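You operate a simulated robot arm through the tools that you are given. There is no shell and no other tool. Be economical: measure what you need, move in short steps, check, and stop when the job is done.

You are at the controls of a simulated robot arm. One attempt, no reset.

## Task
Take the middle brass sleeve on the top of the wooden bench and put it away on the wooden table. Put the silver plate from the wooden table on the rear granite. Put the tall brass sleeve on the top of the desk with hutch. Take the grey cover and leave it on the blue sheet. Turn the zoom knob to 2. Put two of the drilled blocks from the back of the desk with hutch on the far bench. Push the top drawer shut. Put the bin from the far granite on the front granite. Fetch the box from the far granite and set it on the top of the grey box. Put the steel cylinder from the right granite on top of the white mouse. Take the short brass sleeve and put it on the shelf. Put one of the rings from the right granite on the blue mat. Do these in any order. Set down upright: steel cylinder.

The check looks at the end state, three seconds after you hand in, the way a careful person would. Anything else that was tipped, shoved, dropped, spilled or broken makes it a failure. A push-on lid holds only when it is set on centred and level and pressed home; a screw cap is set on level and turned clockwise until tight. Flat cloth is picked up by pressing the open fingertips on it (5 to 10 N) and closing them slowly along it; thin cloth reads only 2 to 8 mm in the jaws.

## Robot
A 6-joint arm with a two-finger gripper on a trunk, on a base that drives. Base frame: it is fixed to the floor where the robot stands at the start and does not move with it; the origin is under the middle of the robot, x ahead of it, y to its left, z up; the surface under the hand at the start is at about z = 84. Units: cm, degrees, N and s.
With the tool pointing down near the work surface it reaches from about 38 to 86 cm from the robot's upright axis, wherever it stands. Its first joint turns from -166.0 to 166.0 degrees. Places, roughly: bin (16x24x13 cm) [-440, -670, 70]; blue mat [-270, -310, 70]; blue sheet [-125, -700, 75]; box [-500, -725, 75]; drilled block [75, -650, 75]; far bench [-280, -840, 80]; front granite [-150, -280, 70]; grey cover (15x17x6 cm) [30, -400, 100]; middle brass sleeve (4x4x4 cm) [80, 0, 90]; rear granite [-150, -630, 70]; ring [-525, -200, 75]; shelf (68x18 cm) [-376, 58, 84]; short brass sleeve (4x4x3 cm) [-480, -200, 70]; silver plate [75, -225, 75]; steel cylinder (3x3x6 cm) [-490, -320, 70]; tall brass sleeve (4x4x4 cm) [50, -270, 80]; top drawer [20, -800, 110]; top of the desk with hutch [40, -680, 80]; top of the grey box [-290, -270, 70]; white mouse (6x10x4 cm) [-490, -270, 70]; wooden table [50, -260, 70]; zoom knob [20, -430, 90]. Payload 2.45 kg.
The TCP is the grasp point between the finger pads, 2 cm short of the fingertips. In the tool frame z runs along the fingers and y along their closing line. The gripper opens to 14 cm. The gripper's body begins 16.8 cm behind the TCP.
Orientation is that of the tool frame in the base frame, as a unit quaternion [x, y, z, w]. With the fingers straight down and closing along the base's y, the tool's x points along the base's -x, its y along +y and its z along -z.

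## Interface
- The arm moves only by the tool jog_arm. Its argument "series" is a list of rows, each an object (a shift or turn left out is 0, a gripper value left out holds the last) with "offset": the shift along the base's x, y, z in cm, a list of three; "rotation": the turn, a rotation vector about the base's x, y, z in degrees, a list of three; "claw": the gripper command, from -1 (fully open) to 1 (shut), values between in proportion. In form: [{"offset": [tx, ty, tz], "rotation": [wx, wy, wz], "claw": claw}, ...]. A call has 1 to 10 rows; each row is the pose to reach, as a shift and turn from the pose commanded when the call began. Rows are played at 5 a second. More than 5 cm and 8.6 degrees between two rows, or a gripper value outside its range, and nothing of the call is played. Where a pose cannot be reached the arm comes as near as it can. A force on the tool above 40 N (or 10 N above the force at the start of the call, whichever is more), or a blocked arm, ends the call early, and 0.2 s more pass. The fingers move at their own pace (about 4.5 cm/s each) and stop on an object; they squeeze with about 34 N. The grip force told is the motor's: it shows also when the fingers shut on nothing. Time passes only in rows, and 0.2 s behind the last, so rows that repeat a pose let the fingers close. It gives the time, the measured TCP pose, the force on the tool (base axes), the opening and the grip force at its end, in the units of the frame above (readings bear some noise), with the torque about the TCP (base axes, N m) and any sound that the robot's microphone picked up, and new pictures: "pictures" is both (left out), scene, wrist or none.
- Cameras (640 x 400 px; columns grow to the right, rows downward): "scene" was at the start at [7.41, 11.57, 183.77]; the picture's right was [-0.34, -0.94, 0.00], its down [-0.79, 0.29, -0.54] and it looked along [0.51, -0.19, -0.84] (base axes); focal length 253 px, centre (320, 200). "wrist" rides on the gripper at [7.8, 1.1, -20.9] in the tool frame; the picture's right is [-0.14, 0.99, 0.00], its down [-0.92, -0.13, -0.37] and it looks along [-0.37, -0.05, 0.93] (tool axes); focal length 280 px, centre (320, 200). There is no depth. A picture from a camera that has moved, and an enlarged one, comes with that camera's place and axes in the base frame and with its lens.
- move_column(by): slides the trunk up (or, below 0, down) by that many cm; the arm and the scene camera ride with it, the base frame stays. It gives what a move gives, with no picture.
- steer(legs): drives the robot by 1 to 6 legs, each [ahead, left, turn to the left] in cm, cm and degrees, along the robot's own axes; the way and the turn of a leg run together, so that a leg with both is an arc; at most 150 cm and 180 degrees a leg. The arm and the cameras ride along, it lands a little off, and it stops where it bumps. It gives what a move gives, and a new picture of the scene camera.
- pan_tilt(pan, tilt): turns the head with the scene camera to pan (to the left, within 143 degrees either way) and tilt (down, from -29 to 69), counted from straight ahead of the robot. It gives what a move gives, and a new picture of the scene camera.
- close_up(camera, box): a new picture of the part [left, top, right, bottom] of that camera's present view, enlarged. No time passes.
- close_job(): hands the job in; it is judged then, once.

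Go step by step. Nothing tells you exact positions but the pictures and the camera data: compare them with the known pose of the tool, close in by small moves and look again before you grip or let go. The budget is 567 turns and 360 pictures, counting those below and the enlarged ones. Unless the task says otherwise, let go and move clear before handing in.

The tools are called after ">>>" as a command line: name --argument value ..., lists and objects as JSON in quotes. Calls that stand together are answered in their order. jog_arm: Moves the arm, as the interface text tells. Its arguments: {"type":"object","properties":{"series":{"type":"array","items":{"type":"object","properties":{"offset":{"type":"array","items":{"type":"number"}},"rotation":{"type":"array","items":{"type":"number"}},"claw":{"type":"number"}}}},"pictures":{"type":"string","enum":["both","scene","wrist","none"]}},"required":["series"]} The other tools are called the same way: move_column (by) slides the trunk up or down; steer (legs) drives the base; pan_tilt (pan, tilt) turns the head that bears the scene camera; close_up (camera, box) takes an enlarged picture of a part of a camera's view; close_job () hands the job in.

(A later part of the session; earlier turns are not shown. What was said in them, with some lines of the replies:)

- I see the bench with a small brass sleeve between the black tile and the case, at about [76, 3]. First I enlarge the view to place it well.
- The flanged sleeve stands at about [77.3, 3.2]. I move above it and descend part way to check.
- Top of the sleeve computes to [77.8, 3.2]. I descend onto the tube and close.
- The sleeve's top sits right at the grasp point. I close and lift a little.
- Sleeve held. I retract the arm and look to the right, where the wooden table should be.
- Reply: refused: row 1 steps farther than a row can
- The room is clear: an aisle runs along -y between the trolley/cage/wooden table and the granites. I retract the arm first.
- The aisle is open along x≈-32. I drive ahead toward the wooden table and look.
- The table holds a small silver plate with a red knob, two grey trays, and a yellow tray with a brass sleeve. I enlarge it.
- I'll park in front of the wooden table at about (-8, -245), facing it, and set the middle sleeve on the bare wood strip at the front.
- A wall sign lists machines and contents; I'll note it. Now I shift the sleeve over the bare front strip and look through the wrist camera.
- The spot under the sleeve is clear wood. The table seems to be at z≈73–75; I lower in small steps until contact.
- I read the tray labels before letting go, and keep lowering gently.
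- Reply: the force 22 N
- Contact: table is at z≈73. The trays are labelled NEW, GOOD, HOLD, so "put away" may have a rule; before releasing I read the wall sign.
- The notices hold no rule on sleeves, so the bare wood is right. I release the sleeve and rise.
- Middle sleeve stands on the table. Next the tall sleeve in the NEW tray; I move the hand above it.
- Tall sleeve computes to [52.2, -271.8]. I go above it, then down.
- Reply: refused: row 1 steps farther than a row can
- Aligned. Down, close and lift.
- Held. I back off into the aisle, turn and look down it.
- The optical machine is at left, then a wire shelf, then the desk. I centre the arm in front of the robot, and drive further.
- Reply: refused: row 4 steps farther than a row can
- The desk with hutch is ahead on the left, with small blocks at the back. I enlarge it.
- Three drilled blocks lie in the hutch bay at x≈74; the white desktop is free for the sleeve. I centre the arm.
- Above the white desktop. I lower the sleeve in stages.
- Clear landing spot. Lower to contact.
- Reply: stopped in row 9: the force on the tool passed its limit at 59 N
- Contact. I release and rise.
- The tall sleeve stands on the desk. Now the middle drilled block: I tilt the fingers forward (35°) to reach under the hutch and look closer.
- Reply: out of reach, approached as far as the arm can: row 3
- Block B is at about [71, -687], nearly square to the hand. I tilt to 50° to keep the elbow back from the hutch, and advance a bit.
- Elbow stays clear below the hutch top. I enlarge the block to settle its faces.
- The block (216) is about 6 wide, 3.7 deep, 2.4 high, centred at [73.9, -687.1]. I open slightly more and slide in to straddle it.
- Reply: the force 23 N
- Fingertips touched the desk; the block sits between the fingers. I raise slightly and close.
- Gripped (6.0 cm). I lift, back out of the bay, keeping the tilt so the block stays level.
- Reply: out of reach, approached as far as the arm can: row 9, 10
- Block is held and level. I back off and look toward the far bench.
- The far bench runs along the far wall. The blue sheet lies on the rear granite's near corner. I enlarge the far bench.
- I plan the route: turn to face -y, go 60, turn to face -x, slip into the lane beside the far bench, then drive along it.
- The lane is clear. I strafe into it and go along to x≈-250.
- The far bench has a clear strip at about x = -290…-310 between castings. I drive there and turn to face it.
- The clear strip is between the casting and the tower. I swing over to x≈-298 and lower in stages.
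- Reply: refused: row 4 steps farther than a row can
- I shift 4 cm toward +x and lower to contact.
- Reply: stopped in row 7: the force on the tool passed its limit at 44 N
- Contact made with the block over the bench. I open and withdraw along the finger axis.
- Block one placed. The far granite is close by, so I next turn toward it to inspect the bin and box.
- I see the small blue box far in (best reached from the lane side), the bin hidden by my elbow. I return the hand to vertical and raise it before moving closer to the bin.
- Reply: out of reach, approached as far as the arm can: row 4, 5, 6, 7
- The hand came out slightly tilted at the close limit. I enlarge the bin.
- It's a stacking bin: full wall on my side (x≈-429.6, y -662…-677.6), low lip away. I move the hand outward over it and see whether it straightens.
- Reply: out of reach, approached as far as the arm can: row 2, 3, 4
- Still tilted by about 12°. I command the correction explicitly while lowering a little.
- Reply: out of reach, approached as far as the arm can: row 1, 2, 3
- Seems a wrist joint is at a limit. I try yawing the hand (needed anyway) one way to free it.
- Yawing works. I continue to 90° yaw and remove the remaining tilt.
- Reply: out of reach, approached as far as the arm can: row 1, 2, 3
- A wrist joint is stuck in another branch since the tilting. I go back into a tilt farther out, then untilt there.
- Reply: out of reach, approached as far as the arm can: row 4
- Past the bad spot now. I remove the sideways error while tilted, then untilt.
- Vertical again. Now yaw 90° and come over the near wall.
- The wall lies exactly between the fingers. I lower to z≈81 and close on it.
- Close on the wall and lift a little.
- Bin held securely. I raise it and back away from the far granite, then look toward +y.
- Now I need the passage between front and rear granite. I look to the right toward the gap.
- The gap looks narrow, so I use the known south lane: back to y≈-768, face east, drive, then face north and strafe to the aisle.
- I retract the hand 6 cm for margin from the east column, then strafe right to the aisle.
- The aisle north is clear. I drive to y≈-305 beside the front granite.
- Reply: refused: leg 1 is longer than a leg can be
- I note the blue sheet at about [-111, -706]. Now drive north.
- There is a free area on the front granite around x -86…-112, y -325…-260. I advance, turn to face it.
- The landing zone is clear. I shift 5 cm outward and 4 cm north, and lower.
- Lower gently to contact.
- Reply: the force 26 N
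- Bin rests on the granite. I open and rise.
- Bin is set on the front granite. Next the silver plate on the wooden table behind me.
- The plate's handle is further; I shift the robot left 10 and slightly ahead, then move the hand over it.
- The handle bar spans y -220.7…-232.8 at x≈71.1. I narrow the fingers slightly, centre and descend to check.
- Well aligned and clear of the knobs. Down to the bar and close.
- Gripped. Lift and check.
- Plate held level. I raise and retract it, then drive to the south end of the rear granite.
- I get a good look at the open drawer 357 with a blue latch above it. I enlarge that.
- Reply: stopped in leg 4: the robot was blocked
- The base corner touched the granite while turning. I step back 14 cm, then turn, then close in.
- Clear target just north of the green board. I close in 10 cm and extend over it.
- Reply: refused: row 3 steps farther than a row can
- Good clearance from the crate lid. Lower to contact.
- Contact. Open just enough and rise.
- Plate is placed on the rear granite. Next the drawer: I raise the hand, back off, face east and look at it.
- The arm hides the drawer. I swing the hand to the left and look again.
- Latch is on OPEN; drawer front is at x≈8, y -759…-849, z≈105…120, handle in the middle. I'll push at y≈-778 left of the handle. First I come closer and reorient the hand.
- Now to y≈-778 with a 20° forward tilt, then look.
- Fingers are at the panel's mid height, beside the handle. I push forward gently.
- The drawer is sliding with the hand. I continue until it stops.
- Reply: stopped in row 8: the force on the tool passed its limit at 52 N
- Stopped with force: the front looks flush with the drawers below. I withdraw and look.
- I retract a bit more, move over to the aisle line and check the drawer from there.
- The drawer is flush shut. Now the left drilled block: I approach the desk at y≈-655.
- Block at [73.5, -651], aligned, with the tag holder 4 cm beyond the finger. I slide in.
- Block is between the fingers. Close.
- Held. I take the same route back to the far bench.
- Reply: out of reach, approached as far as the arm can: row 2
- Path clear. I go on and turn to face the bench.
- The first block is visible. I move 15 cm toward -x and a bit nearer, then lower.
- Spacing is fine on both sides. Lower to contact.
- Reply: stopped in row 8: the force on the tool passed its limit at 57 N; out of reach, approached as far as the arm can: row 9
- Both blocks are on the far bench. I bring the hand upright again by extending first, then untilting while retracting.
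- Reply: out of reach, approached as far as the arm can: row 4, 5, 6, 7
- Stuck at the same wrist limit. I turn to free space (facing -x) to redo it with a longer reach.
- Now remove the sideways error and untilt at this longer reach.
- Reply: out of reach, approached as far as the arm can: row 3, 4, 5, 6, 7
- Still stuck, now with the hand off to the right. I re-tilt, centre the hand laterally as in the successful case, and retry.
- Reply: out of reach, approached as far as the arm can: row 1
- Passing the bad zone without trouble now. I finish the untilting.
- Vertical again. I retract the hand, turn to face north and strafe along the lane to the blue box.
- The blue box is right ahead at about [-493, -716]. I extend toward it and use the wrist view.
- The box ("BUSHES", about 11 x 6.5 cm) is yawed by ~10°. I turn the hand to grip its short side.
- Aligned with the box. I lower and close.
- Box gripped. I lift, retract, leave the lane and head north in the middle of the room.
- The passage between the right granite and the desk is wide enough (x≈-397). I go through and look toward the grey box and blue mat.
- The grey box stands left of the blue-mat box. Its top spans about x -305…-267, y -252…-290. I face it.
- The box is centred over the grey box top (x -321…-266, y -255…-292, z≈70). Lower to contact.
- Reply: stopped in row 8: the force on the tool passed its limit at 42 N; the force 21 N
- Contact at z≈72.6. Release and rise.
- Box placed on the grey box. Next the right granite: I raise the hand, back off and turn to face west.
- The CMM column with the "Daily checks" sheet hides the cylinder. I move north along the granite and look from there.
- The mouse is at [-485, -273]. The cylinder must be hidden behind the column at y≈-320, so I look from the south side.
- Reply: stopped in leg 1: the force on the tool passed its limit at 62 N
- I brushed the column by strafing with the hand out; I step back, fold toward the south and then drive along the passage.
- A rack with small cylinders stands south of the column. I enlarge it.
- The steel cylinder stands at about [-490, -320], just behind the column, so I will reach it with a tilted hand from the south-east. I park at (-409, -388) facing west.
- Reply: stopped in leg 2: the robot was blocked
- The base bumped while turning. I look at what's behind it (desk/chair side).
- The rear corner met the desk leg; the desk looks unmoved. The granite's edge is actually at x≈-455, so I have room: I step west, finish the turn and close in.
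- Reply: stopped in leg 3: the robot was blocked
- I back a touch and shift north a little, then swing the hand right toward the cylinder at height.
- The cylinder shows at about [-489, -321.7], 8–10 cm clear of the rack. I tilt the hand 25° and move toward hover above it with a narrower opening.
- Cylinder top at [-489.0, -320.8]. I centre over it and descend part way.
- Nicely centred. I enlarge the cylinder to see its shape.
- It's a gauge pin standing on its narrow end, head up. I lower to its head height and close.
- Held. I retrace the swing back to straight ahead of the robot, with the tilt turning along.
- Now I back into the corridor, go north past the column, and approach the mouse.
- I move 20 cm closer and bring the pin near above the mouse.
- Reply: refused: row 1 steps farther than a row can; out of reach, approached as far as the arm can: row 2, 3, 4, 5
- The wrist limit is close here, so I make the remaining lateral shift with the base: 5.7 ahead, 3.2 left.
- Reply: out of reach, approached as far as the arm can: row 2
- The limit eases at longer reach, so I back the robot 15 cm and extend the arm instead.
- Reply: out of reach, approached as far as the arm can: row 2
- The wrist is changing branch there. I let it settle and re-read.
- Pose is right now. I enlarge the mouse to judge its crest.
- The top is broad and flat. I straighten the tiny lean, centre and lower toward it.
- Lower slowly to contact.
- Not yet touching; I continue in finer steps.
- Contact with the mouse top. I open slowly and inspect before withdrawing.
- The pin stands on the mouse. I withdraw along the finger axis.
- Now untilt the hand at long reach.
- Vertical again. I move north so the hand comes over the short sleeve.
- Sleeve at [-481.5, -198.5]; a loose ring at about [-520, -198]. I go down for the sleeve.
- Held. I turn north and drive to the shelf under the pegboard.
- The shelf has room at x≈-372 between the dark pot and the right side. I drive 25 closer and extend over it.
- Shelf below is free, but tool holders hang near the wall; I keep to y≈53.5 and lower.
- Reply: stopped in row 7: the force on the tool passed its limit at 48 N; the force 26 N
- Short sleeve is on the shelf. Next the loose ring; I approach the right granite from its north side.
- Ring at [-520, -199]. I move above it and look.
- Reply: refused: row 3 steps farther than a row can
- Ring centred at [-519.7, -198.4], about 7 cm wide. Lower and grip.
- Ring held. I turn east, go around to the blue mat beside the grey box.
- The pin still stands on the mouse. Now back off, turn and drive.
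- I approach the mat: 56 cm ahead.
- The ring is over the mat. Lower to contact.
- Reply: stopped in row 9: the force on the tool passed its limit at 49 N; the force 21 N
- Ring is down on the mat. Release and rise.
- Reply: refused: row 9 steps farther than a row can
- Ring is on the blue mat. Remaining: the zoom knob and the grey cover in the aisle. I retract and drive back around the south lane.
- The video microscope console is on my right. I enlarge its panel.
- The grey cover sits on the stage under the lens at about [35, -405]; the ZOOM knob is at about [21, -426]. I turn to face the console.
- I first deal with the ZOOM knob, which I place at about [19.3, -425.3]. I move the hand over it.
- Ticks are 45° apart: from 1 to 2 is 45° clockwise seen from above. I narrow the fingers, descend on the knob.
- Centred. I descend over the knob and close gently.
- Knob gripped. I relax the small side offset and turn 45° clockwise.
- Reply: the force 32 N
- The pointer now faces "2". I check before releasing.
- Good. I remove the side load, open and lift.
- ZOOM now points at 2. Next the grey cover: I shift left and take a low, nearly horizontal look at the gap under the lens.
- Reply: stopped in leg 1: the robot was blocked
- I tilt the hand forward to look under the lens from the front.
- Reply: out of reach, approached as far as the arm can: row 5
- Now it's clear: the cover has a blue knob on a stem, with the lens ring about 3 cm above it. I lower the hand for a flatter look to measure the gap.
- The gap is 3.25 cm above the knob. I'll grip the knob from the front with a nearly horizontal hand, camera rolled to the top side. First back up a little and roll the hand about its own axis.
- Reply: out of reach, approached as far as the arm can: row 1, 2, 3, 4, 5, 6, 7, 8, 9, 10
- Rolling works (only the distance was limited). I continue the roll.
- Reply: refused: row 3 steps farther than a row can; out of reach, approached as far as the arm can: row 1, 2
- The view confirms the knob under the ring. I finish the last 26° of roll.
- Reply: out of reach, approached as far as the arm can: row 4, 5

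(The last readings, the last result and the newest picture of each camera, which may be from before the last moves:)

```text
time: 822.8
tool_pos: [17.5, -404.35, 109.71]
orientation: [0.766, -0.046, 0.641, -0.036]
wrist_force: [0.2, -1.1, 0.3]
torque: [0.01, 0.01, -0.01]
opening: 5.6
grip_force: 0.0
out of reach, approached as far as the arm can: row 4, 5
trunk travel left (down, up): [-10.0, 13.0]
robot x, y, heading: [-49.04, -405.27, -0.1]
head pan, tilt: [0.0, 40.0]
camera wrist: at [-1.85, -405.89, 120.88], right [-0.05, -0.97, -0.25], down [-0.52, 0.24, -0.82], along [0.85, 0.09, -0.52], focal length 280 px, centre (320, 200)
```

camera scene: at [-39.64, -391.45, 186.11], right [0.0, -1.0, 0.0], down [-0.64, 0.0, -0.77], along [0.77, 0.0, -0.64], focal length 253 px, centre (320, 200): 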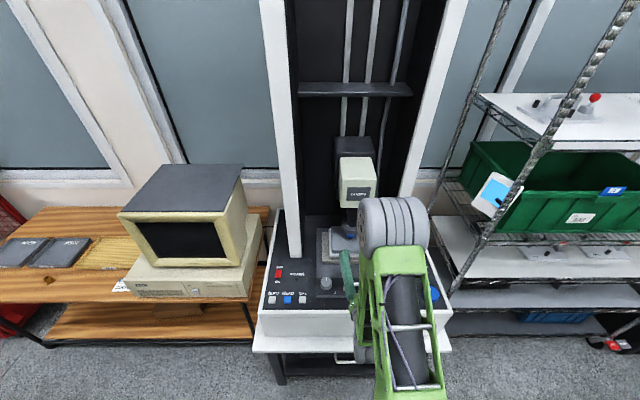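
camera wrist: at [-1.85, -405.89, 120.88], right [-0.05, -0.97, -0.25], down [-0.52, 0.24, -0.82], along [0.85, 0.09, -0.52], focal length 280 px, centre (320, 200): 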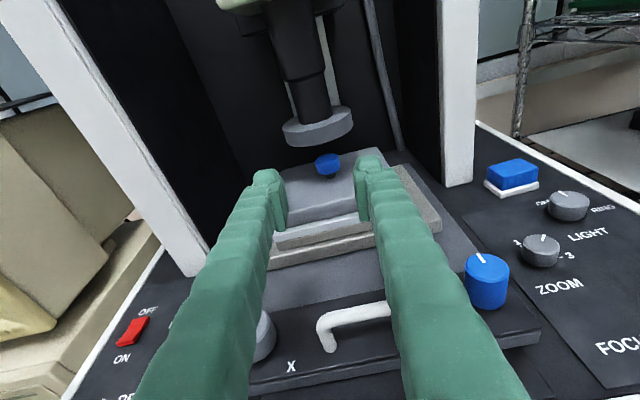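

The last joint stops 7° short. I roll the other way around instead (it may have more range).

>>> jog_arm --series '[{"rotation": [8.3, 0, -1.5]}, {"rotation": [16.6, 0, -3]}, {"rotation": [24.9, 0, -4.5]}, {"rotation": [33.2, 0, -6]}, {"rotation": [41.5, 0, -7.5]}, {"rotation": [49.8, 0, -9]}, {"rotation": [58.1, 0, -10.5]}, {"rotation": [66.4, 0, -12]}, {"rotation": [74.7, 0, -13.5]}, {"rotation": [83, 0, -15]}]' --pictures "none"

>>> jog_arm --series '[{"rotation": [8.3, 0, -1.5]}, {"rotation": [16.6, 0, -3]}, {"rotation": [24.9, 0, -4.5]}, {"rotation": [33.2, 0, -6]}, {"rotation": [41.5, 0, -7.5]}, {"rotation": [49.8, 0, -9]}, {"rotation": [58.1, 0, -10.5]}, {"rotation": [66.4, 0, -12]}, {"rotation": [74.7, 0, -13.5]}, {"rotation": [83, 0, -15]}]' --pictures "none"

>>> jog_arm --series '[{"rotation": [8.3, 0, -1.5]}, {"rotation": [16.6, 0, -3]}, {"rotation": [24.9, 0, -4.5]}, {"rotation": [33.2, 0, -6]}, {"rotation": [41.5, 0, -7.5]}, {"rotation": [49.8, 0, -9]}, {"rotation": [58.1, 0, -10.5]}, {"rotation": [66.4, 0, -12]}, {"rotation": [74.7, 0, -13.5]}, {"rotation": [83, 0, -15]}]' --pictures "none"

>>> jog_arm --series '[{"rotation": [8.3, 0, -1.5]}, {"rotation": [16.6, 0, -3]}, {"rotation": [24.9, 0, -4.5]}, {"rotation": [33.2, 0, -6]}, {"rotation": [41.5, 0, -7.5]}, {"rotation": [49.8, 0, -9]}, {"rotation": [58.1, 0, -10.5]}, {"rotation": [66.4, 0, -12]}, {"rotation": [74.7, 0, -13.5]}, {"rotation": [83, 0, -15]}]' --pictures "none"

```text
time: 825.0
tool_pos: [17.34, -404.32, 109.68]
orientation: [-0.539, 0.55, -0.446, 0.456]
wrist_force: [-0.1, 0.7, -0.6]
torque: [-0.03, 0.0, -0.01]
opening: 5.61
grip_force: 0.1
trunk travel left (down, up): [-10.0, 13.0]
robot x, y, heading: [-49.33, -405.37, 0.2]
head pan, tilt: [0.0, 40.0]
```

```text
time: 827.2
tool_pos: [17.57, -404.31, 109.72]
orientation: [-0.032, 0.767, -0.021, 0.64]
wrist_force: [1.0, -0.3, 0.0]
torque: [0.02, 0.0, -0.02]
opening: 5.62
grip_force: 0.1
trunk travel left (down, up): [-10.0, 13.0]
robot x, y, heading: [-49.12, -405.61, 0.0]
head pan, tilt: [0.0, 40.0]
```

```text
time: 829.4
tool_pos: [17.47, -404.25, 109.73]
orientation: [0.491, 0.588, 0.414, 0.492]
wrist_force: [0.2, 0.1, 0.5]
torque: [0.02, -0.02, -0.02]
opening: 5.58
grip_force: 0.0
trunk travel left (down, up): [-10.0, 13.0]
robot x, y, heading: [-48.9, -405.42, -0.0]
head pan, tilt: [0.0, 40.0]
```

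```text
time: 831.6
tool_pos: [17.49, -404.4, 109.74]
orientation: [0.759, 0.103, 0.636, 0.09]
wrist_force: [0.2, 0.9, 0.1]
torque: [0.01, -0.03, 0.02]
opening: 5.59
grip_force: 0.1
trunk travel left (down, up): [-10.0, 13.0]
robot x, y, heading: [-49.37, -405.2, -0.1]
head pan, tilt: [0.0, 40.0]
```

>>> jog_arm --series '[{"rotation": [7.7, 0, -1.4]}, {"rotation": [15.4, 0, -2.8]}, {"rotation": [15.4, 0, -2.8]}]' --pictures "none"

```text
time: 832.4
tool_pos: [17.47, -404.37, 109.75]
orientation: [0.765, 0.053, 0.64, 0.049]
wrist_force: [0.1, 0.8, -0.5]
torque: [-0.06, -0.02, -0.02]
opening: 5.61
grip_force: 0.1
out of reach, approached as far as the arm can: row 2, 3
trunk travel left (down, up): [-10.0, 13.0]
robot x, y, heading: [-48.97, -405.26, -0.1]
head pan, tilt: [0.0, 40.0]
```

Neither side gets fully round, so I use the normal roll with a 70° tilt (camera clears the stage handle by ~5 cm). I roll back.

>>> jog_arm --series '[{"rotation": [-8.3, 0, 1.5]}, {"rotation": [-16.6, 0, 3]}, {"rotation": [-24.9, 0, 4.5]}, {"rotation": [-33.2, 0, 6]}, {"rotation": [-41.5, 0, 7.5]}, {"rotation": [-49.8, 0, 9]}, {"rotation": [-58.1, 0, 10.5]}, {"rotation": [-66.4, 0, 12]}, {"rotation": [-74.7, 0, 13.5]}, {"rotation": [-83, 0, 15]}]' --pictures "none"

>>> jog_arm --series '[{"rotation": [-8.3, 0, 1.5]}, {"rotation": [-16.6, 0, 3]}, {"rotation": [-24.9, 0, 4.5]}, {"rotation": [-33.2, 0, 6]}, {"rotation": [-41.5, 0, 7.5]}, {"rotation": [-49.8, 0, 9]}, {"rotation": [-58.1, 0, 10.5]}, {"rotation": [-66.4, 0, 12]}, {"rotation": [-74.7, 0, 13.5]}, {"rotation": [-83, 0, 15]}]' --pictures "none"

```text
time: 834.6
tool_pos: [17.51, -404.35, 109.69]
orientation: [0.527, 0.555, 0.445, 0.465]
wrist_force: [-0.1, 0.2, 0.6]
torque: [0.0, -0.02, 0.03]
opening: 5.6
grip_force: 0.1
trunk travel left (down, up): [-10.0, 13.0]
robot x, y, heading: [-49.24, -405.45, -0.0]
head pan, tilt: [0.0, 40.0]
```

```text
time: 836.8
tool_pos: [17.45, -404.24, 109.76]
orientation: [0.018, 0.768, 0.019, 0.64]
wrist_force: [0.9, -0.3, -0.3]
torque: [0.01, 0.03, -0.01]
opening: 5.59
grip_force: 0.0
trunk travel left (down, up): [-10.0, 13.0]
robot x, y, heading: [-48.62, -405.26, -0.0]
head pan, tilt: [0.0, 40.0]
```

>>> jog_arm --series '[{"rotation": [-2.95, 0, 0.5]}, {"offset": [2, -0.1, -1.5], "rotation": [-2.95, 5, 0.5]}, {"offset": [5, -0.2, -3], "rotation": [-2.95, 10, 0.5], "claw": 0.25}, {"offset": [7, -0.3, -4.5], "rotation": [-2.95, 10, 0.5]}]' --pictures "wrist"

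>>> close_up --camera "wrist" --box '[250, 130, 390, 240]'

```text
time: 837.8
tool_pos: [24.44, -404.79, 105.1]
orientation: [0.0, 0.822, 0.002, 0.57]
wrist_force: [0.6, 0.7, 0.9]
torque: [0.02, 0.0, 0.01]
opening: 5.24
grip_force: 0.0
trunk travel left (down, up): [-10.0, 13.0]
robot x, y, heading: [-48.89, -405.94, -0.1]
head pan, tilt: [0.0, 40.0]
camera wrist: at [2.15, -403.37, 105.1], right [0.05, 0.99, 0.13], down [-0.02, -0.13, 0.99], along [1.0, -0.05, 0.02], focal length 280 px, centre (320, 200)
```

wrist: 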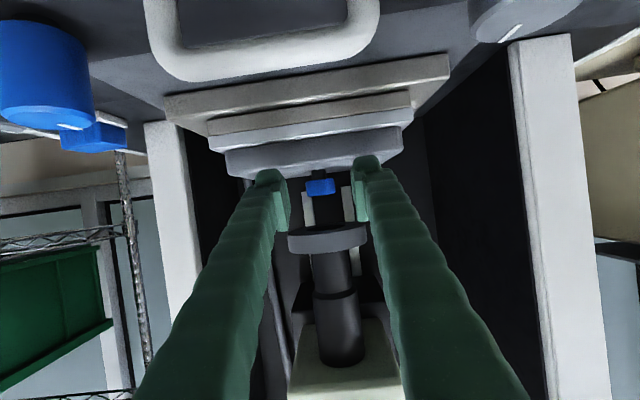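

```text
3.64 times, centred on (320, 185) of wrist
camera zoom: at [2.15, -403.37, 105.1], right [0.05, 0.99, 0.13], down [-0.02, -0.13, 0.99], along [1.0, -0.05, 0.02], focal length 1020 px, centre (320, 254)
```

zoom: 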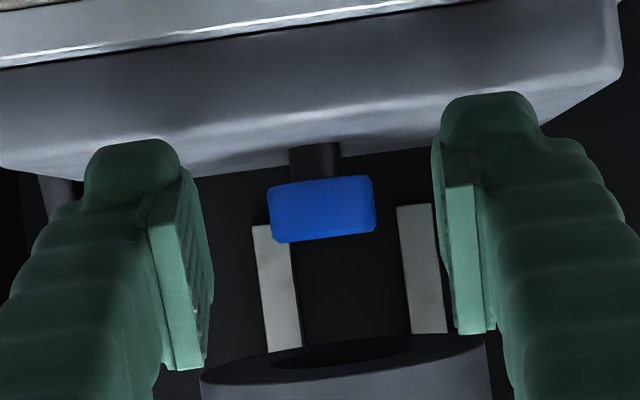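

The fingers are level with the knob and centred on it. I slide forward under the ring.

>>> jog_arm --series '[{"offset": [2, 0, -0.1]}, {"offset": [4, 0, -0.1]}, {"offset": [6, 0, -0.1]}, {"offset": [8, 0, -0.1]}, {"offset": [9.4, 0, -0.1]}]' --pictures "wrist"

```text
time: 839.0
tool_pos: [33.96, -404.67, 105.1]
orientation: [0.001, 0.821, 0.0, 0.571]
wrist_force: [-0.7, 0.2, 1.0]
torque: [0.0, 0.0, -0.01]
opening: 5.24
grip_force: 0.1
trunk travel left (down, up): [-10.0, 13.0]
robot x, y, heading: [-49.16, -405.38, -0.0]
head pan, tilt: [0.0, 40.0]
camera wrist: at [11.55, -403.39, 105.08], right [0.05, 0.99, 0.13], down [-0.03, -0.13, 0.99], along [1.0, -0.05, 0.02], focal length 280 px, centre (320, 200)
```

wrist: 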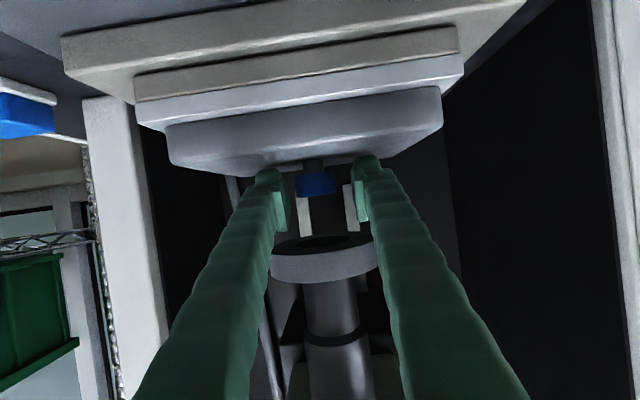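

Knob is between the fingertips. I shift 0.3 cm and close on it.

>>> jog_arm --series '[{"offset": [0.4, -0.3, 0]}, {"offset": [0.4, -0.3, 0], "claw": 0.6}, {"offset": [0.4, -0.3, 0], "claw": 1}, {"offset": [0.4, -0.3, 0], "claw": 1}, {"offset": [0.4, -0.3, 0], "claw": 1}]' --pictures "wrist"

```text
time: 840.2
tool_pos: [34.33, -404.97, 105.06]
orientation: [0.0, 0.821, 0.001, 0.571]
wrist_force: [0.8, 0.4, 0.0]
torque: [-0.02, -0.01, 0.03]
opening: 3.29
grip_force: 33.8
trunk travel left (down, up): [-10.0, 13.0]
robot x, y, heading: [-49.11, -405.1, -0.2]
head pan, tilt: [0.0, 40.0]
camera wrist: at [11.93, -403.67, 105.06], right [0.05, 0.99, 0.13], down [-0.03, -0.13, 0.99], along [1.0, -0.05, 0.02], focal length 280 px, centre (320, 200)
```

wrist: 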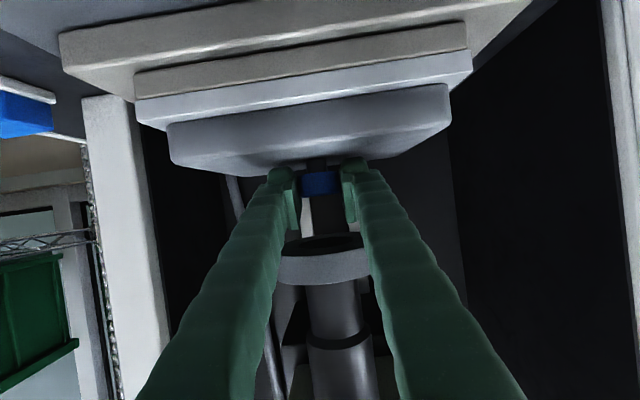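

Gripped (3.29). I lift 0.7 cm and check what comes along.

>>> jog_arm --series '[{"offset": [0, 0, 0.2]}, {"offset": [0, 0, 0.4]}, {"offset": [0, 0, 0.7]}, {"offset": [0, 0, 0.7]}]' --pictures "wrist"

>>> close_up --camera "wrist" --box '[120, 40, 480, 265]'

```text
time: 841.2
tool_pos: [34.25, -404.93, 105.8]
orientation: [0.0, 0.821, 0.002, 0.571]
wrist_force: [0.6, -0.5, -1.4]
torque: [0.01, 0.01, 0.03]
opening: 3.27
grip_force: 34.7
trunk travel left (down, up): [-10.0, 13.0]
robot x, y, heading: [-49.22, -405.09, 0.1]
head pan, tilt: [0.0, 40.0]
camera wrist: at [11.9, -403.65, 105.72], right [0.05, 0.99, 0.13], down [-0.02, -0.13, 0.99], along [1.0, -0.05, 0.02], focal length 280 px, centre (320, 200)
```

wrist: 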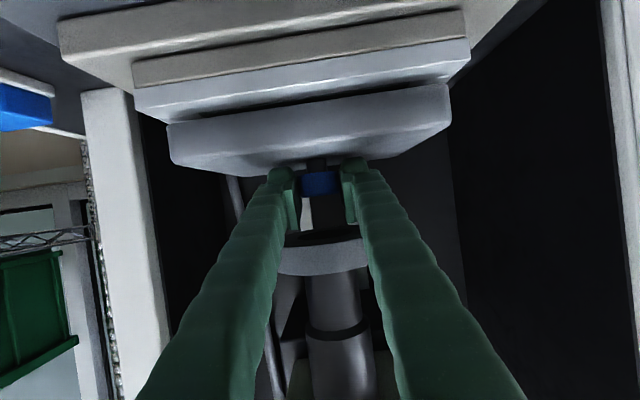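

```text
1.78 times, centred on (300, 152) of wrist
camera zoom: at [11.9, -403.65, 105.72], right [0.05, 0.99, 0.13], down [-0.02, -0.13, 0.99], along [1.0, -0.05, 0.02], focal length 498 px, centre (356, 284)
```

zoom: 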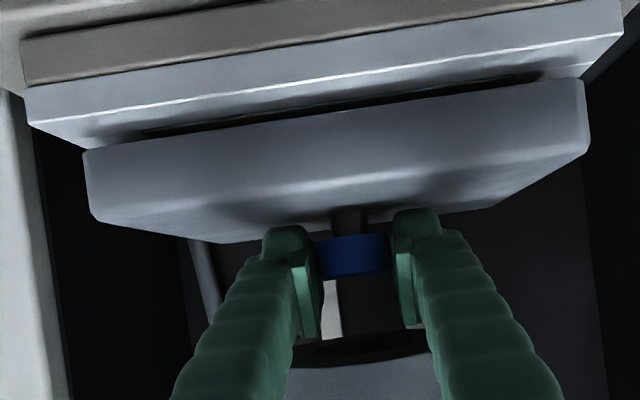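

The cover comes up cleanly off the white tray. I lift a bit more, then draw it forward along a rising path.

>>> jog_arm --series '[{"offset": [0, 0, 0.3]}, {"offset": [0, 0, 0.6]}, {"offset": [-0.5, 0, 0.8]}, {"offset": [-1.2, 0, 1.0]}, {"offset": [-2, 0, 1.3]}]' --pictures "wrist"

```text
time: 842.4
tool_pos: [32.19, -404.93, 107.01]
orientation: [0.001, 0.822, 0.001, 0.57]
wrist_force: [-4.3, 0.3, -5.1]
torque: [0.01, -0.11, 0.01]
opening: 3.28
grip_force: 34.0
trunk travel left (down, up): [-10.0, 13.0]
robot x, y, heading: [-49.07, -405.48, -0.3]
head pan, tilt: [0.0, 40.0]
camera wrist: at [9.84, -403.65, 106.97], right [0.05, 0.99, 0.13], down [-0.02, -0.13, 0.99], along [1.0, -0.05, 0.02], focal length 280 px, centre (320, 200)
```

wrist: 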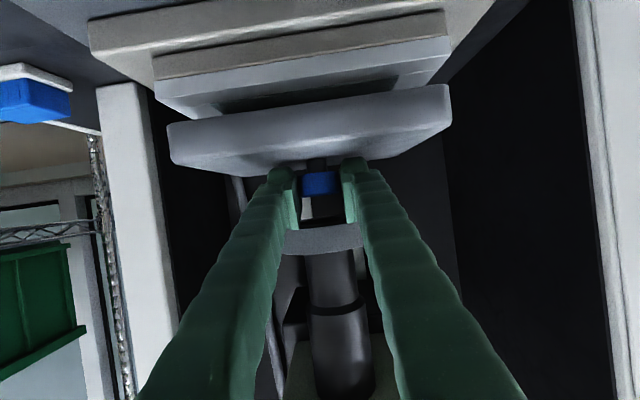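

A slight touch above (5 N); I drop 0.3 and pull straight forward from under the ring.

>>> jog_arm --series '[{"offset": [-0.3, 0, -0.3]}, {"offset": [-1.5, 0, -0.3]}, {"offset": [-3, 0, -0.2]}, {"offset": [-5, 0, 0.5]}, {"offset": [-7, 0, 2]}]' --pictures "none"

```text
time: 843.6
tool_pos: [25.13, -404.91, 109.24]
orientation: [0.001, 0.821, 0.0, 0.572]
wrist_force: [-0.2, -0.5, -1.2]
torque: [0.01, -0.02, 0.0]
opening: 3.28
grip_force: 33.9
trunk travel left (down, up): [-10.0, 13.0]
robot x, y, heading: [-49.22, -405.51, -0.1]
head pan, tilt: [0.0, 40.0]
```

Free. I draw back further and rise, then look.

>>> jog_arm --series '[{"offset": [-3, 0, 0]}, {"offset": [-6, 0, 0.5]}, {"offset": [-7.5, 0, 3]}, {"offset": [-7.5, 0, 6]}]' --pictures "both"

```text
time: 844.6
tool_pos: [18.4, -404.96, 115.04]
orientation: [0.001, 0.821, 0.0, 0.571]
wrist_force: [-0.3, 0.6, -0.8]
torque: [-0.01, 0.02, 0.02]
opening: 3.27
grip_force: 33.7
out of reach, approached as far as the arm can: row 3, 4
trunk travel left (down, up): [-10.0, 13.0]
robot x, y, heading: [-49.05, -405.64, 0.0]
head pan, tilt: [0.0, 40.0]
camera scene: at [-39.82, -391.44, 186.12], right [0.0, -1.0, 0.0], down [-0.64, 0.0, -0.77], along [0.77, 0.0, -0.64], focal length 253 px, centre (320, 200)
camera wrist: at [-3.94, -403.65, 115.01], right [0.05, 0.99, 0.13], down [-0.03, -0.13, 0.99], along [1.0, -0.05, 0.02], focal length 280 px, centre (320, 200)
```

scene: 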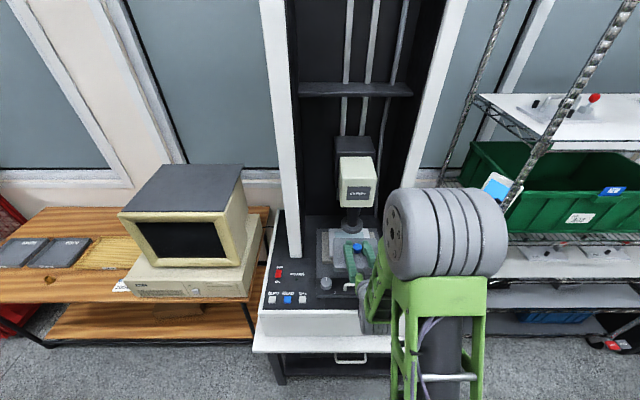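
wrist: 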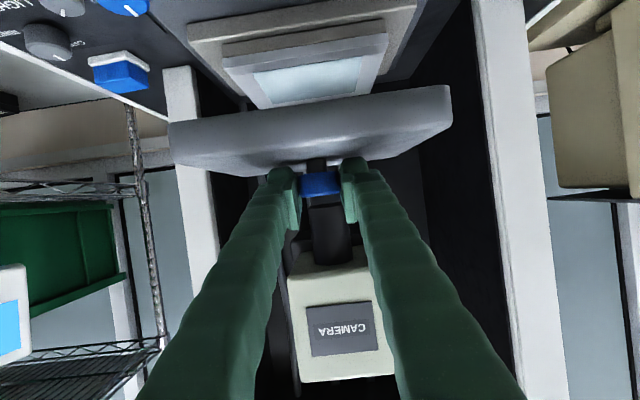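

Cover is free: a flat grey plate with the knob. I step right, turn north (left), then reverse down the aisle to the south lane.

>>> steer --legs '[[2, -27, 0], [0, 0, 90], [-20, -6, 0]]'

```text
time: 852.7
tool_pos: [-41.49, -384.87, 114.99]
orientation: [-0.578, 0.582, 0.404, 0.405]
wrist_force: [-0.4, -0.2, -0.2]
torque: [0.0, 0.03, -0.02]
opening: 3.26
grip_force: 34.2
trunk travel left (down, up): [-10.0, 13.0]
robot x, y, heading: [-41.77, -452.33, 89.5]
head pan, tilt: [0.0, 40.0]
camera scene: at [-55.31, -443.04, 186.12], right [1.0, -0.01, 0.0], down [-0.01, -0.64, -0.77], along [0.01, 0.77, -0.64], focal length 253 px, centre (320, 200)
```

scene: 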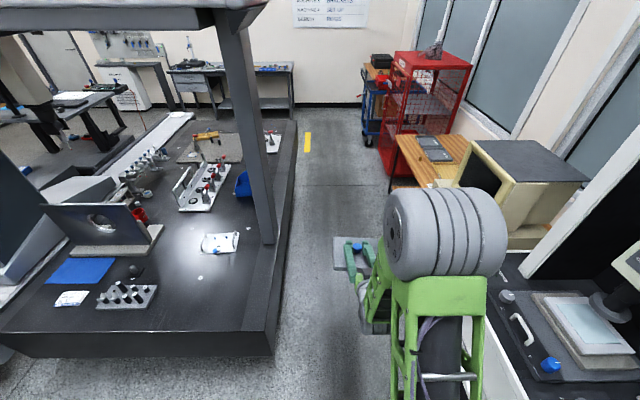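

Cover is held level. I reverse down the aisle.

>>> steer --legs '[[-140, 2, 0.3], [-140, 0, 0], [-38, 0, 0], [0, 75, 0]]'

>>> pan_tilt --pan 0 --tilt 55

```text
time: 874.8
tool_pos: [-120.1, -702.44, 114.96]
orientation: [-0.581, 0.581, 0.404, 0.402]
wrist_force: [0.2, -0.6, -1.7]
torque: [-0.01, 0.02, -0.01]
opening: 3.21
grip_force: 33.7
trunk travel left (down, up): [-10.0, 13.0]
robot x, y, heading: [-119.53, -770.36, 89.9]
head pan, tilt: [0.0, 40.0]
camera scene: at [-133.69, -760.57, 186.11], right [1.0, 0.0, 0.0], down [0.0, -0.64, -0.77], along [0.0, 0.77, -0.64], focal length 253 px, centre (320, 200)
```

scene: 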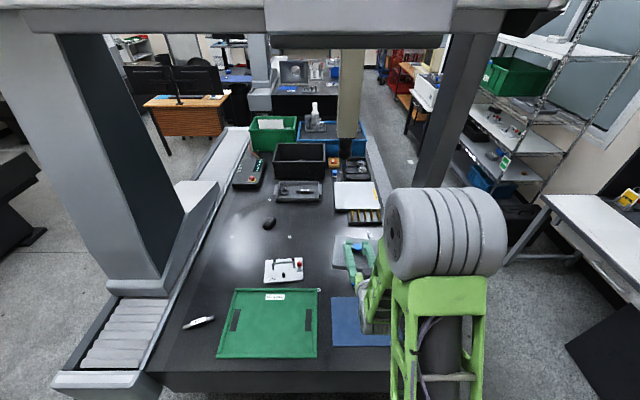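

```text
time: 875.6
tool_pos: [-120.07, -702.44, 114.93]
orientation: [0.58, -0.58, -0.405, -0.403]
wrist_force: [0.2, -0.6, -0.9]
torque: [-0.01, 0.03, -0.01]
opening: 3.21
grip_force: 33.7
trunk travel left (down, up): [-10.0, 13.0]
robot x, y, heading: [-119.95, -770.38, 90.2]
head pan, tilt: [0.0, 55.0]
camera scene: at [-133.68, -761.86, 184.05], right [1.0, 0.0, 0.0], down [0.0, -0.82, -0.57], along [0.0, 0.57, -0.82], focal length 253 px, centre (320, 200)
```

scene: 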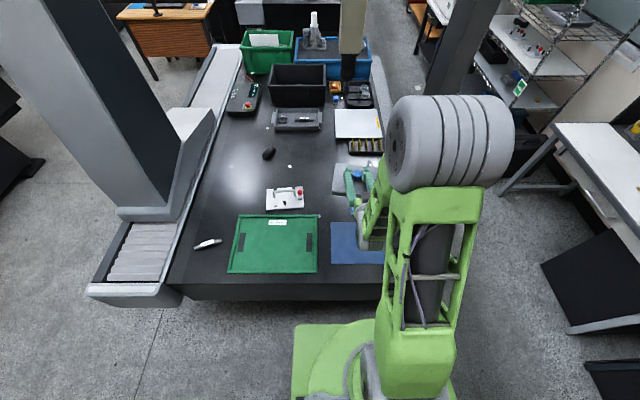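

The sheet spans x -128…-98, y -719…-697. I adjust the base 6 back and 7 right so the cover is centred above it, then start lowering.

>>> steer --legs '[[-6, -7, 0]]'

>>> jog_arm --series '[{"offset": [0, 0, -5]}, {"offset": [0, 0, -10]}, {"offset": [0, 0, -15]}, {"offset": [0, 0, -20]}, {"offset": [0, 0, -24]}]' --pictures "both"

```text
time: 876.9
tool_pos: [-112.97, -708.47, 115.0]
orientation: [-0.58, 0.581, 0.405, 0.402]
wrist_force: [-0.2, -0.2, 0.5]
torque: [-0.01, 0.01, 0.01]
opening: 3.22
grip_force: 34.1
trunk travel left (down, up): [-10.0, 13.0]
robot x, y, heading: [-112.46, -776.14, 89.8]
head pan, tilt: [0.0, 55.0]
camera scene: at [-126.52, -767.99, 184.05], right [1.0, 0.0, 0.0], down [0.0, -0.82, -0.57], along [0.0, 0.57, -0.82], focal length 253 px, centre (320, 200)
```

scene: 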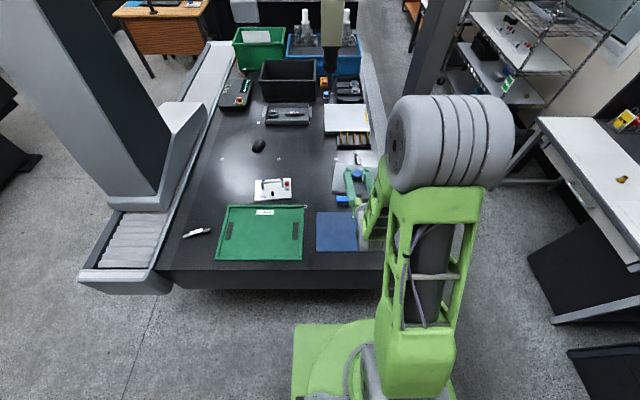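

```text
time: 878.1
tool_pos: [-112.95, -708.49, 91.12]
orientation: [-0.58, 0.581, 0.405, 0.403]
wrist_force: [0.6, -0.6, -1.1]
torque: [-0.01, -0.03, 0.02]
opening: 3.21
grip_force: 33.6
trunk travel left (down, up): [-10.0, 13.0]
robot x, y, heading: [-112.21, -776.05, 90.0]
head pan, tilt: [0.0, 55.0]
camera scene: at [-126.59, -767.9, 184.04], right [1.0, 0.0, 0.0], down [0.0, -0.82, -0.57], along [0.0, 0.57, -0.82], focal length 253 px, centre (320, 200)
camera wrist: at [-114.11, -730.48, 91.01], right [-0.99, 0.05, 0.13], down [0.13, -0.03, 0.99], along [0.05, 1.0, 0.02], focal length 280 px, centre (320, 200)
```

scene: 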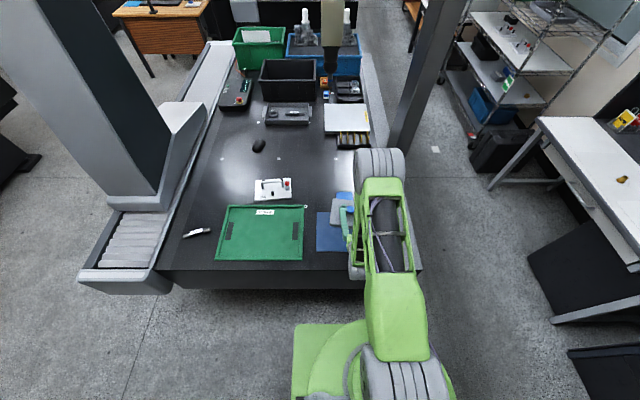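
wrist: 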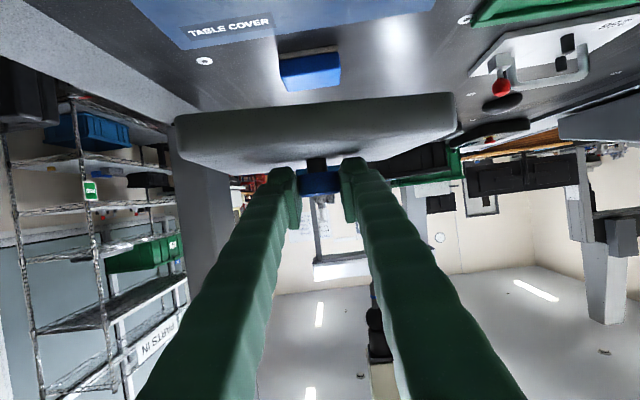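

Sheet is below, clear. Lower to near contact, then gently.

>>> jog_arm --series '[{"offset": [0, 0, -5]}, {"offset": [0, 0, -10]}, {"offset": [0, 0, -13.5]}, {"offset": [0, 0, -14.5]}, {"offset": [0, 0, -15.2]}, {"offset": [0, 0, -15.8]}, {"offset": [0, 0, -16.3]}]' --pictures "wrist"

```text
time: 879.4
tool_pos: [-113.04, -708.21, 76.3]
orientation: [-0.577, 0.578, 0.409, 0.407]
wrist_force: [0.8, -2.4, 11.7]
torque: [-0.5, -0.17, 0.04]
opening: 3.18
grip_force: 33.8
trunk travel left (down, up): [-10.0, 13.0]
robot x, y, heading: [-112.45, -776.1, 90.3]
head pan, tilt: [0.0, 55.0]
stopped in row 6: the force on the tool passed its limit at 46 N (the readings are from after the stop); the commanded pose is now the measured one
camera wrist: at [-114.11, -730.33, 75.81], right [-0.99, 0.04, 0.13], down [0.13, -0.04, 0.99], along [0.05, 1.0, 0.03], focal length 280 px, centre (320, 200)
```

wrist: 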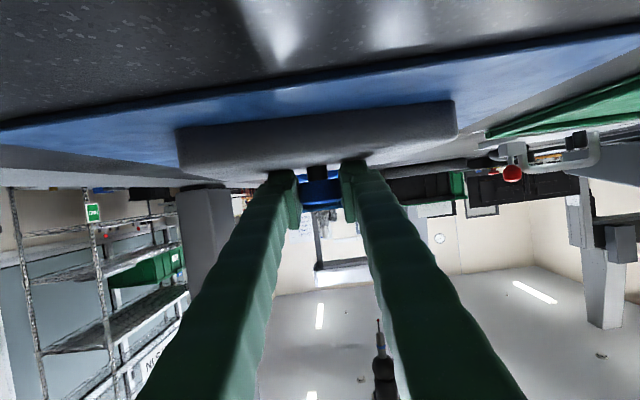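

The cover rests on the sheet. I open and withdraw backwards and up.

>>> jog_arm --series '[{"offset": [0, 0, 0.1]}, {"offset": [0, 0, 0.1], "claw": 0.25}, {"offset": [0, 0, 0.1], "claw": 0.25}, {"offset": [0, 0, 0.1], "claw": 0.25}, {"offset": [0, -1.5, 0.8]}, {"offset": [0, -3, 2]}, {"offset": [0, -4, 5]}, {"offset": [0, -5, 9]}, {"offset": [0, -5, 14]}, {"offset": [0, -5, 19]}]' --pictures "both"

```text
time: 881.6
tool_pos: [-113.15, -713.36, 95.11]
orientation: [-0.578, 0.578, 0.408, 0.406]
wrist_force: [-0.4, 0.6, 0.1]
torque: [0.02, 0.01, 0.01]
opening: 5.24
grip_force: 0.0
trunk travel left (down, up): [-10.0, 13.0]
robot x, y, heading: [-112.48, -776.08, 89.7]
head pan, tilt: [0.0, 55.0]
camera scene: at [-126.59, -768.02, 184.05], right [1.0, 0.0, 0.0], down [0.0, -0.82, -0.57], along [0.0, 0.57, -0.82], focal length 253 px, centre (320, 200)
camera wrist: at [-114.14, -735.39, 94.74], right [-0.99, 0.04, 0.13], down [0.13, -0.04, 0.99], along [0.05, 1.0, 0.03], focal length 280 px, centre (320, 200)
```

scene: 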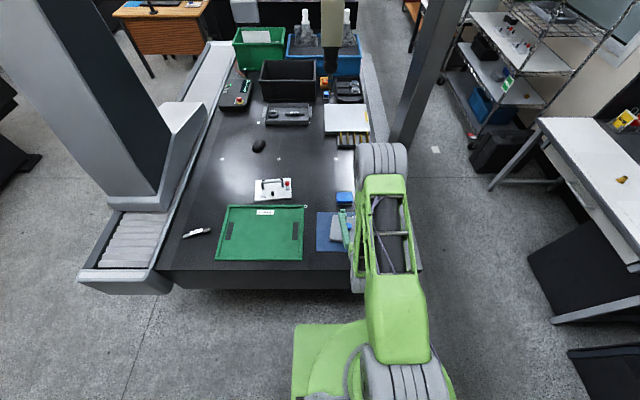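
wrist: 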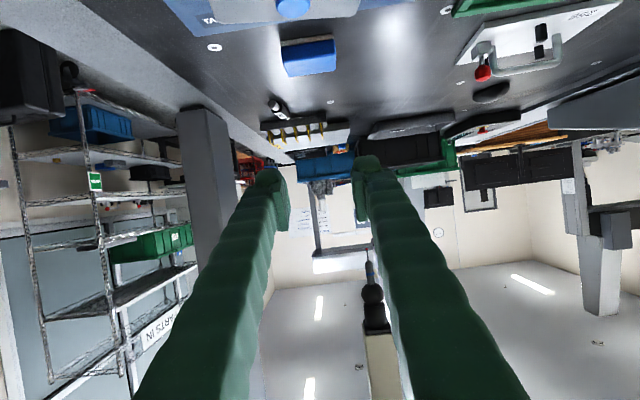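

Cover released. I raise the hand, shift aside and check the result.

>>> jog_arm --series '[{"offset": [0, 1, 5]}, {"offset": [0, 3, 9.5]}, {"offset": [0, 5, 14]}, {"offset": [0, 6, 18]}]' --pictures "none"

>>> steer --legs '[[0, -45, 0]]'

>>> pan_tilt --pan 45 --tilt 50

>>> close_up --camera "scene" --box '[180, 130, 420, 280]'

```text
refused: row 1 steps farther than a row can; nothing moved
```

```text
time: 886.1
tool_pos: [-67.73, -713.34, 94.99]
orientation: [-0.577, 0.579, 0.408, 0.407]
wrist_force: [-0.1, -0.2, 0.7]
torque: [0.02, 0.0, 0.02]
opening: 5.25
grip_force: 0.0
trunk travel left (down, up): [-10.0, 13.0]
robot x, y, heading: [-67.54, -776.07, 89.7]
head pan, tilt: [0.0, 55.0]
camera scene: at [-81.53, -768.04, 184.04], right [1.0, 0.0, 0.0], down [0.0, -0.82, -0.57], along [0.0, 0.57, -0.82], focal length 253 px, centre (320, 200)
```

scene: 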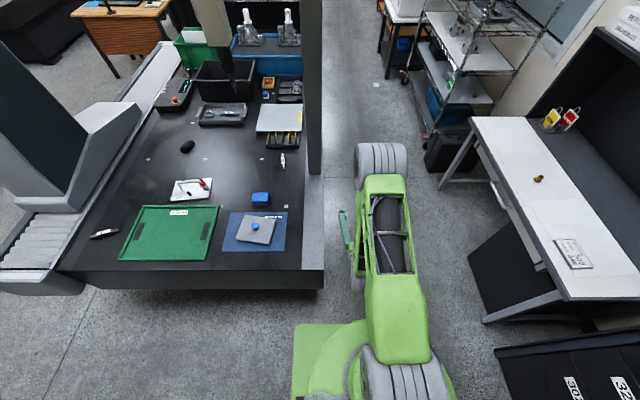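

```text
time: 887.2
tool_pos: [-67.78, -713.41, 95.01]
orientation: [-0.576, 0.58, 0.407, 0.407]
wrist_force: [-0.6, 0.8, -0.6]
torque: [-0.01, 0.01, -0.01]
opening: 5.24
grip_force: 0.1
trunk travel left (down, up): [-10.0, 13.0]
robot x, y, heading: [-67.67, -776.61, 89.7]
head pan, tilt: [45.0, 50.0]
camera scene: at [-86.99, -769.77, 184.69], right [0.71, 0.7, 0.0], down [0.54, -0.54, -0.64], along [-0.45, 0.46, -0.77], focal length 253 px, centre (320, 200)
```

scene: 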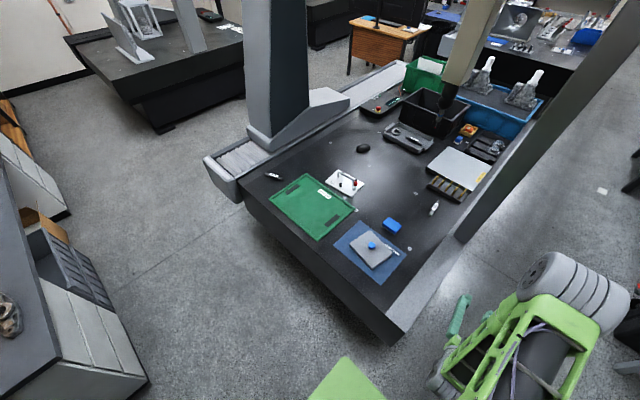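

```text
2.67 times, centred on (300, 205) of scene
camera zoom: at [-86.99, -769.77, 184.69], right [0.71, 0.7, 0.0], down [0.54, -0.54, -0.64], along [-0.45, 0.46, -0.77], focal length 674 px, centre (373, 187)
```

zoom: 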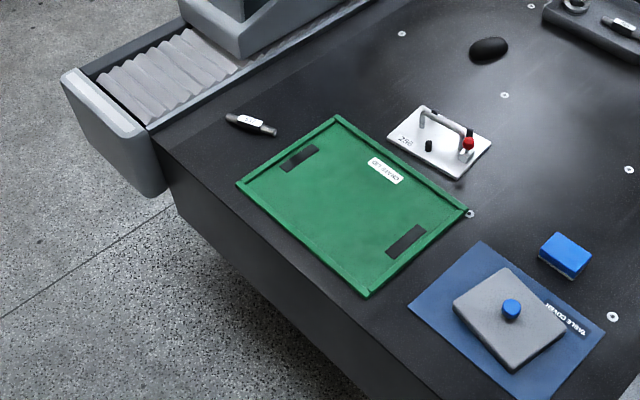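

Everything is in its place: the cover lies on the blue sheet and the hand is empty and clear. I hand in.

>>> close_job

```text
The job is handed in.
```

All twelve jobs are done and the work is handed in; the gripper is empty and clear of everything.

- **Bumps:** the hand touched the measuring-machine column by the right granite once. The base touched the rear, right and front granite and a desk leg. I saw nothing move.
- **Middle brass sleeve:** it stands on the bare wood of the wooden table, not in one of the labelled trays.
- **Steel cylinder:** it was still upright on the white mouse when I last saw it, well before hand-in.
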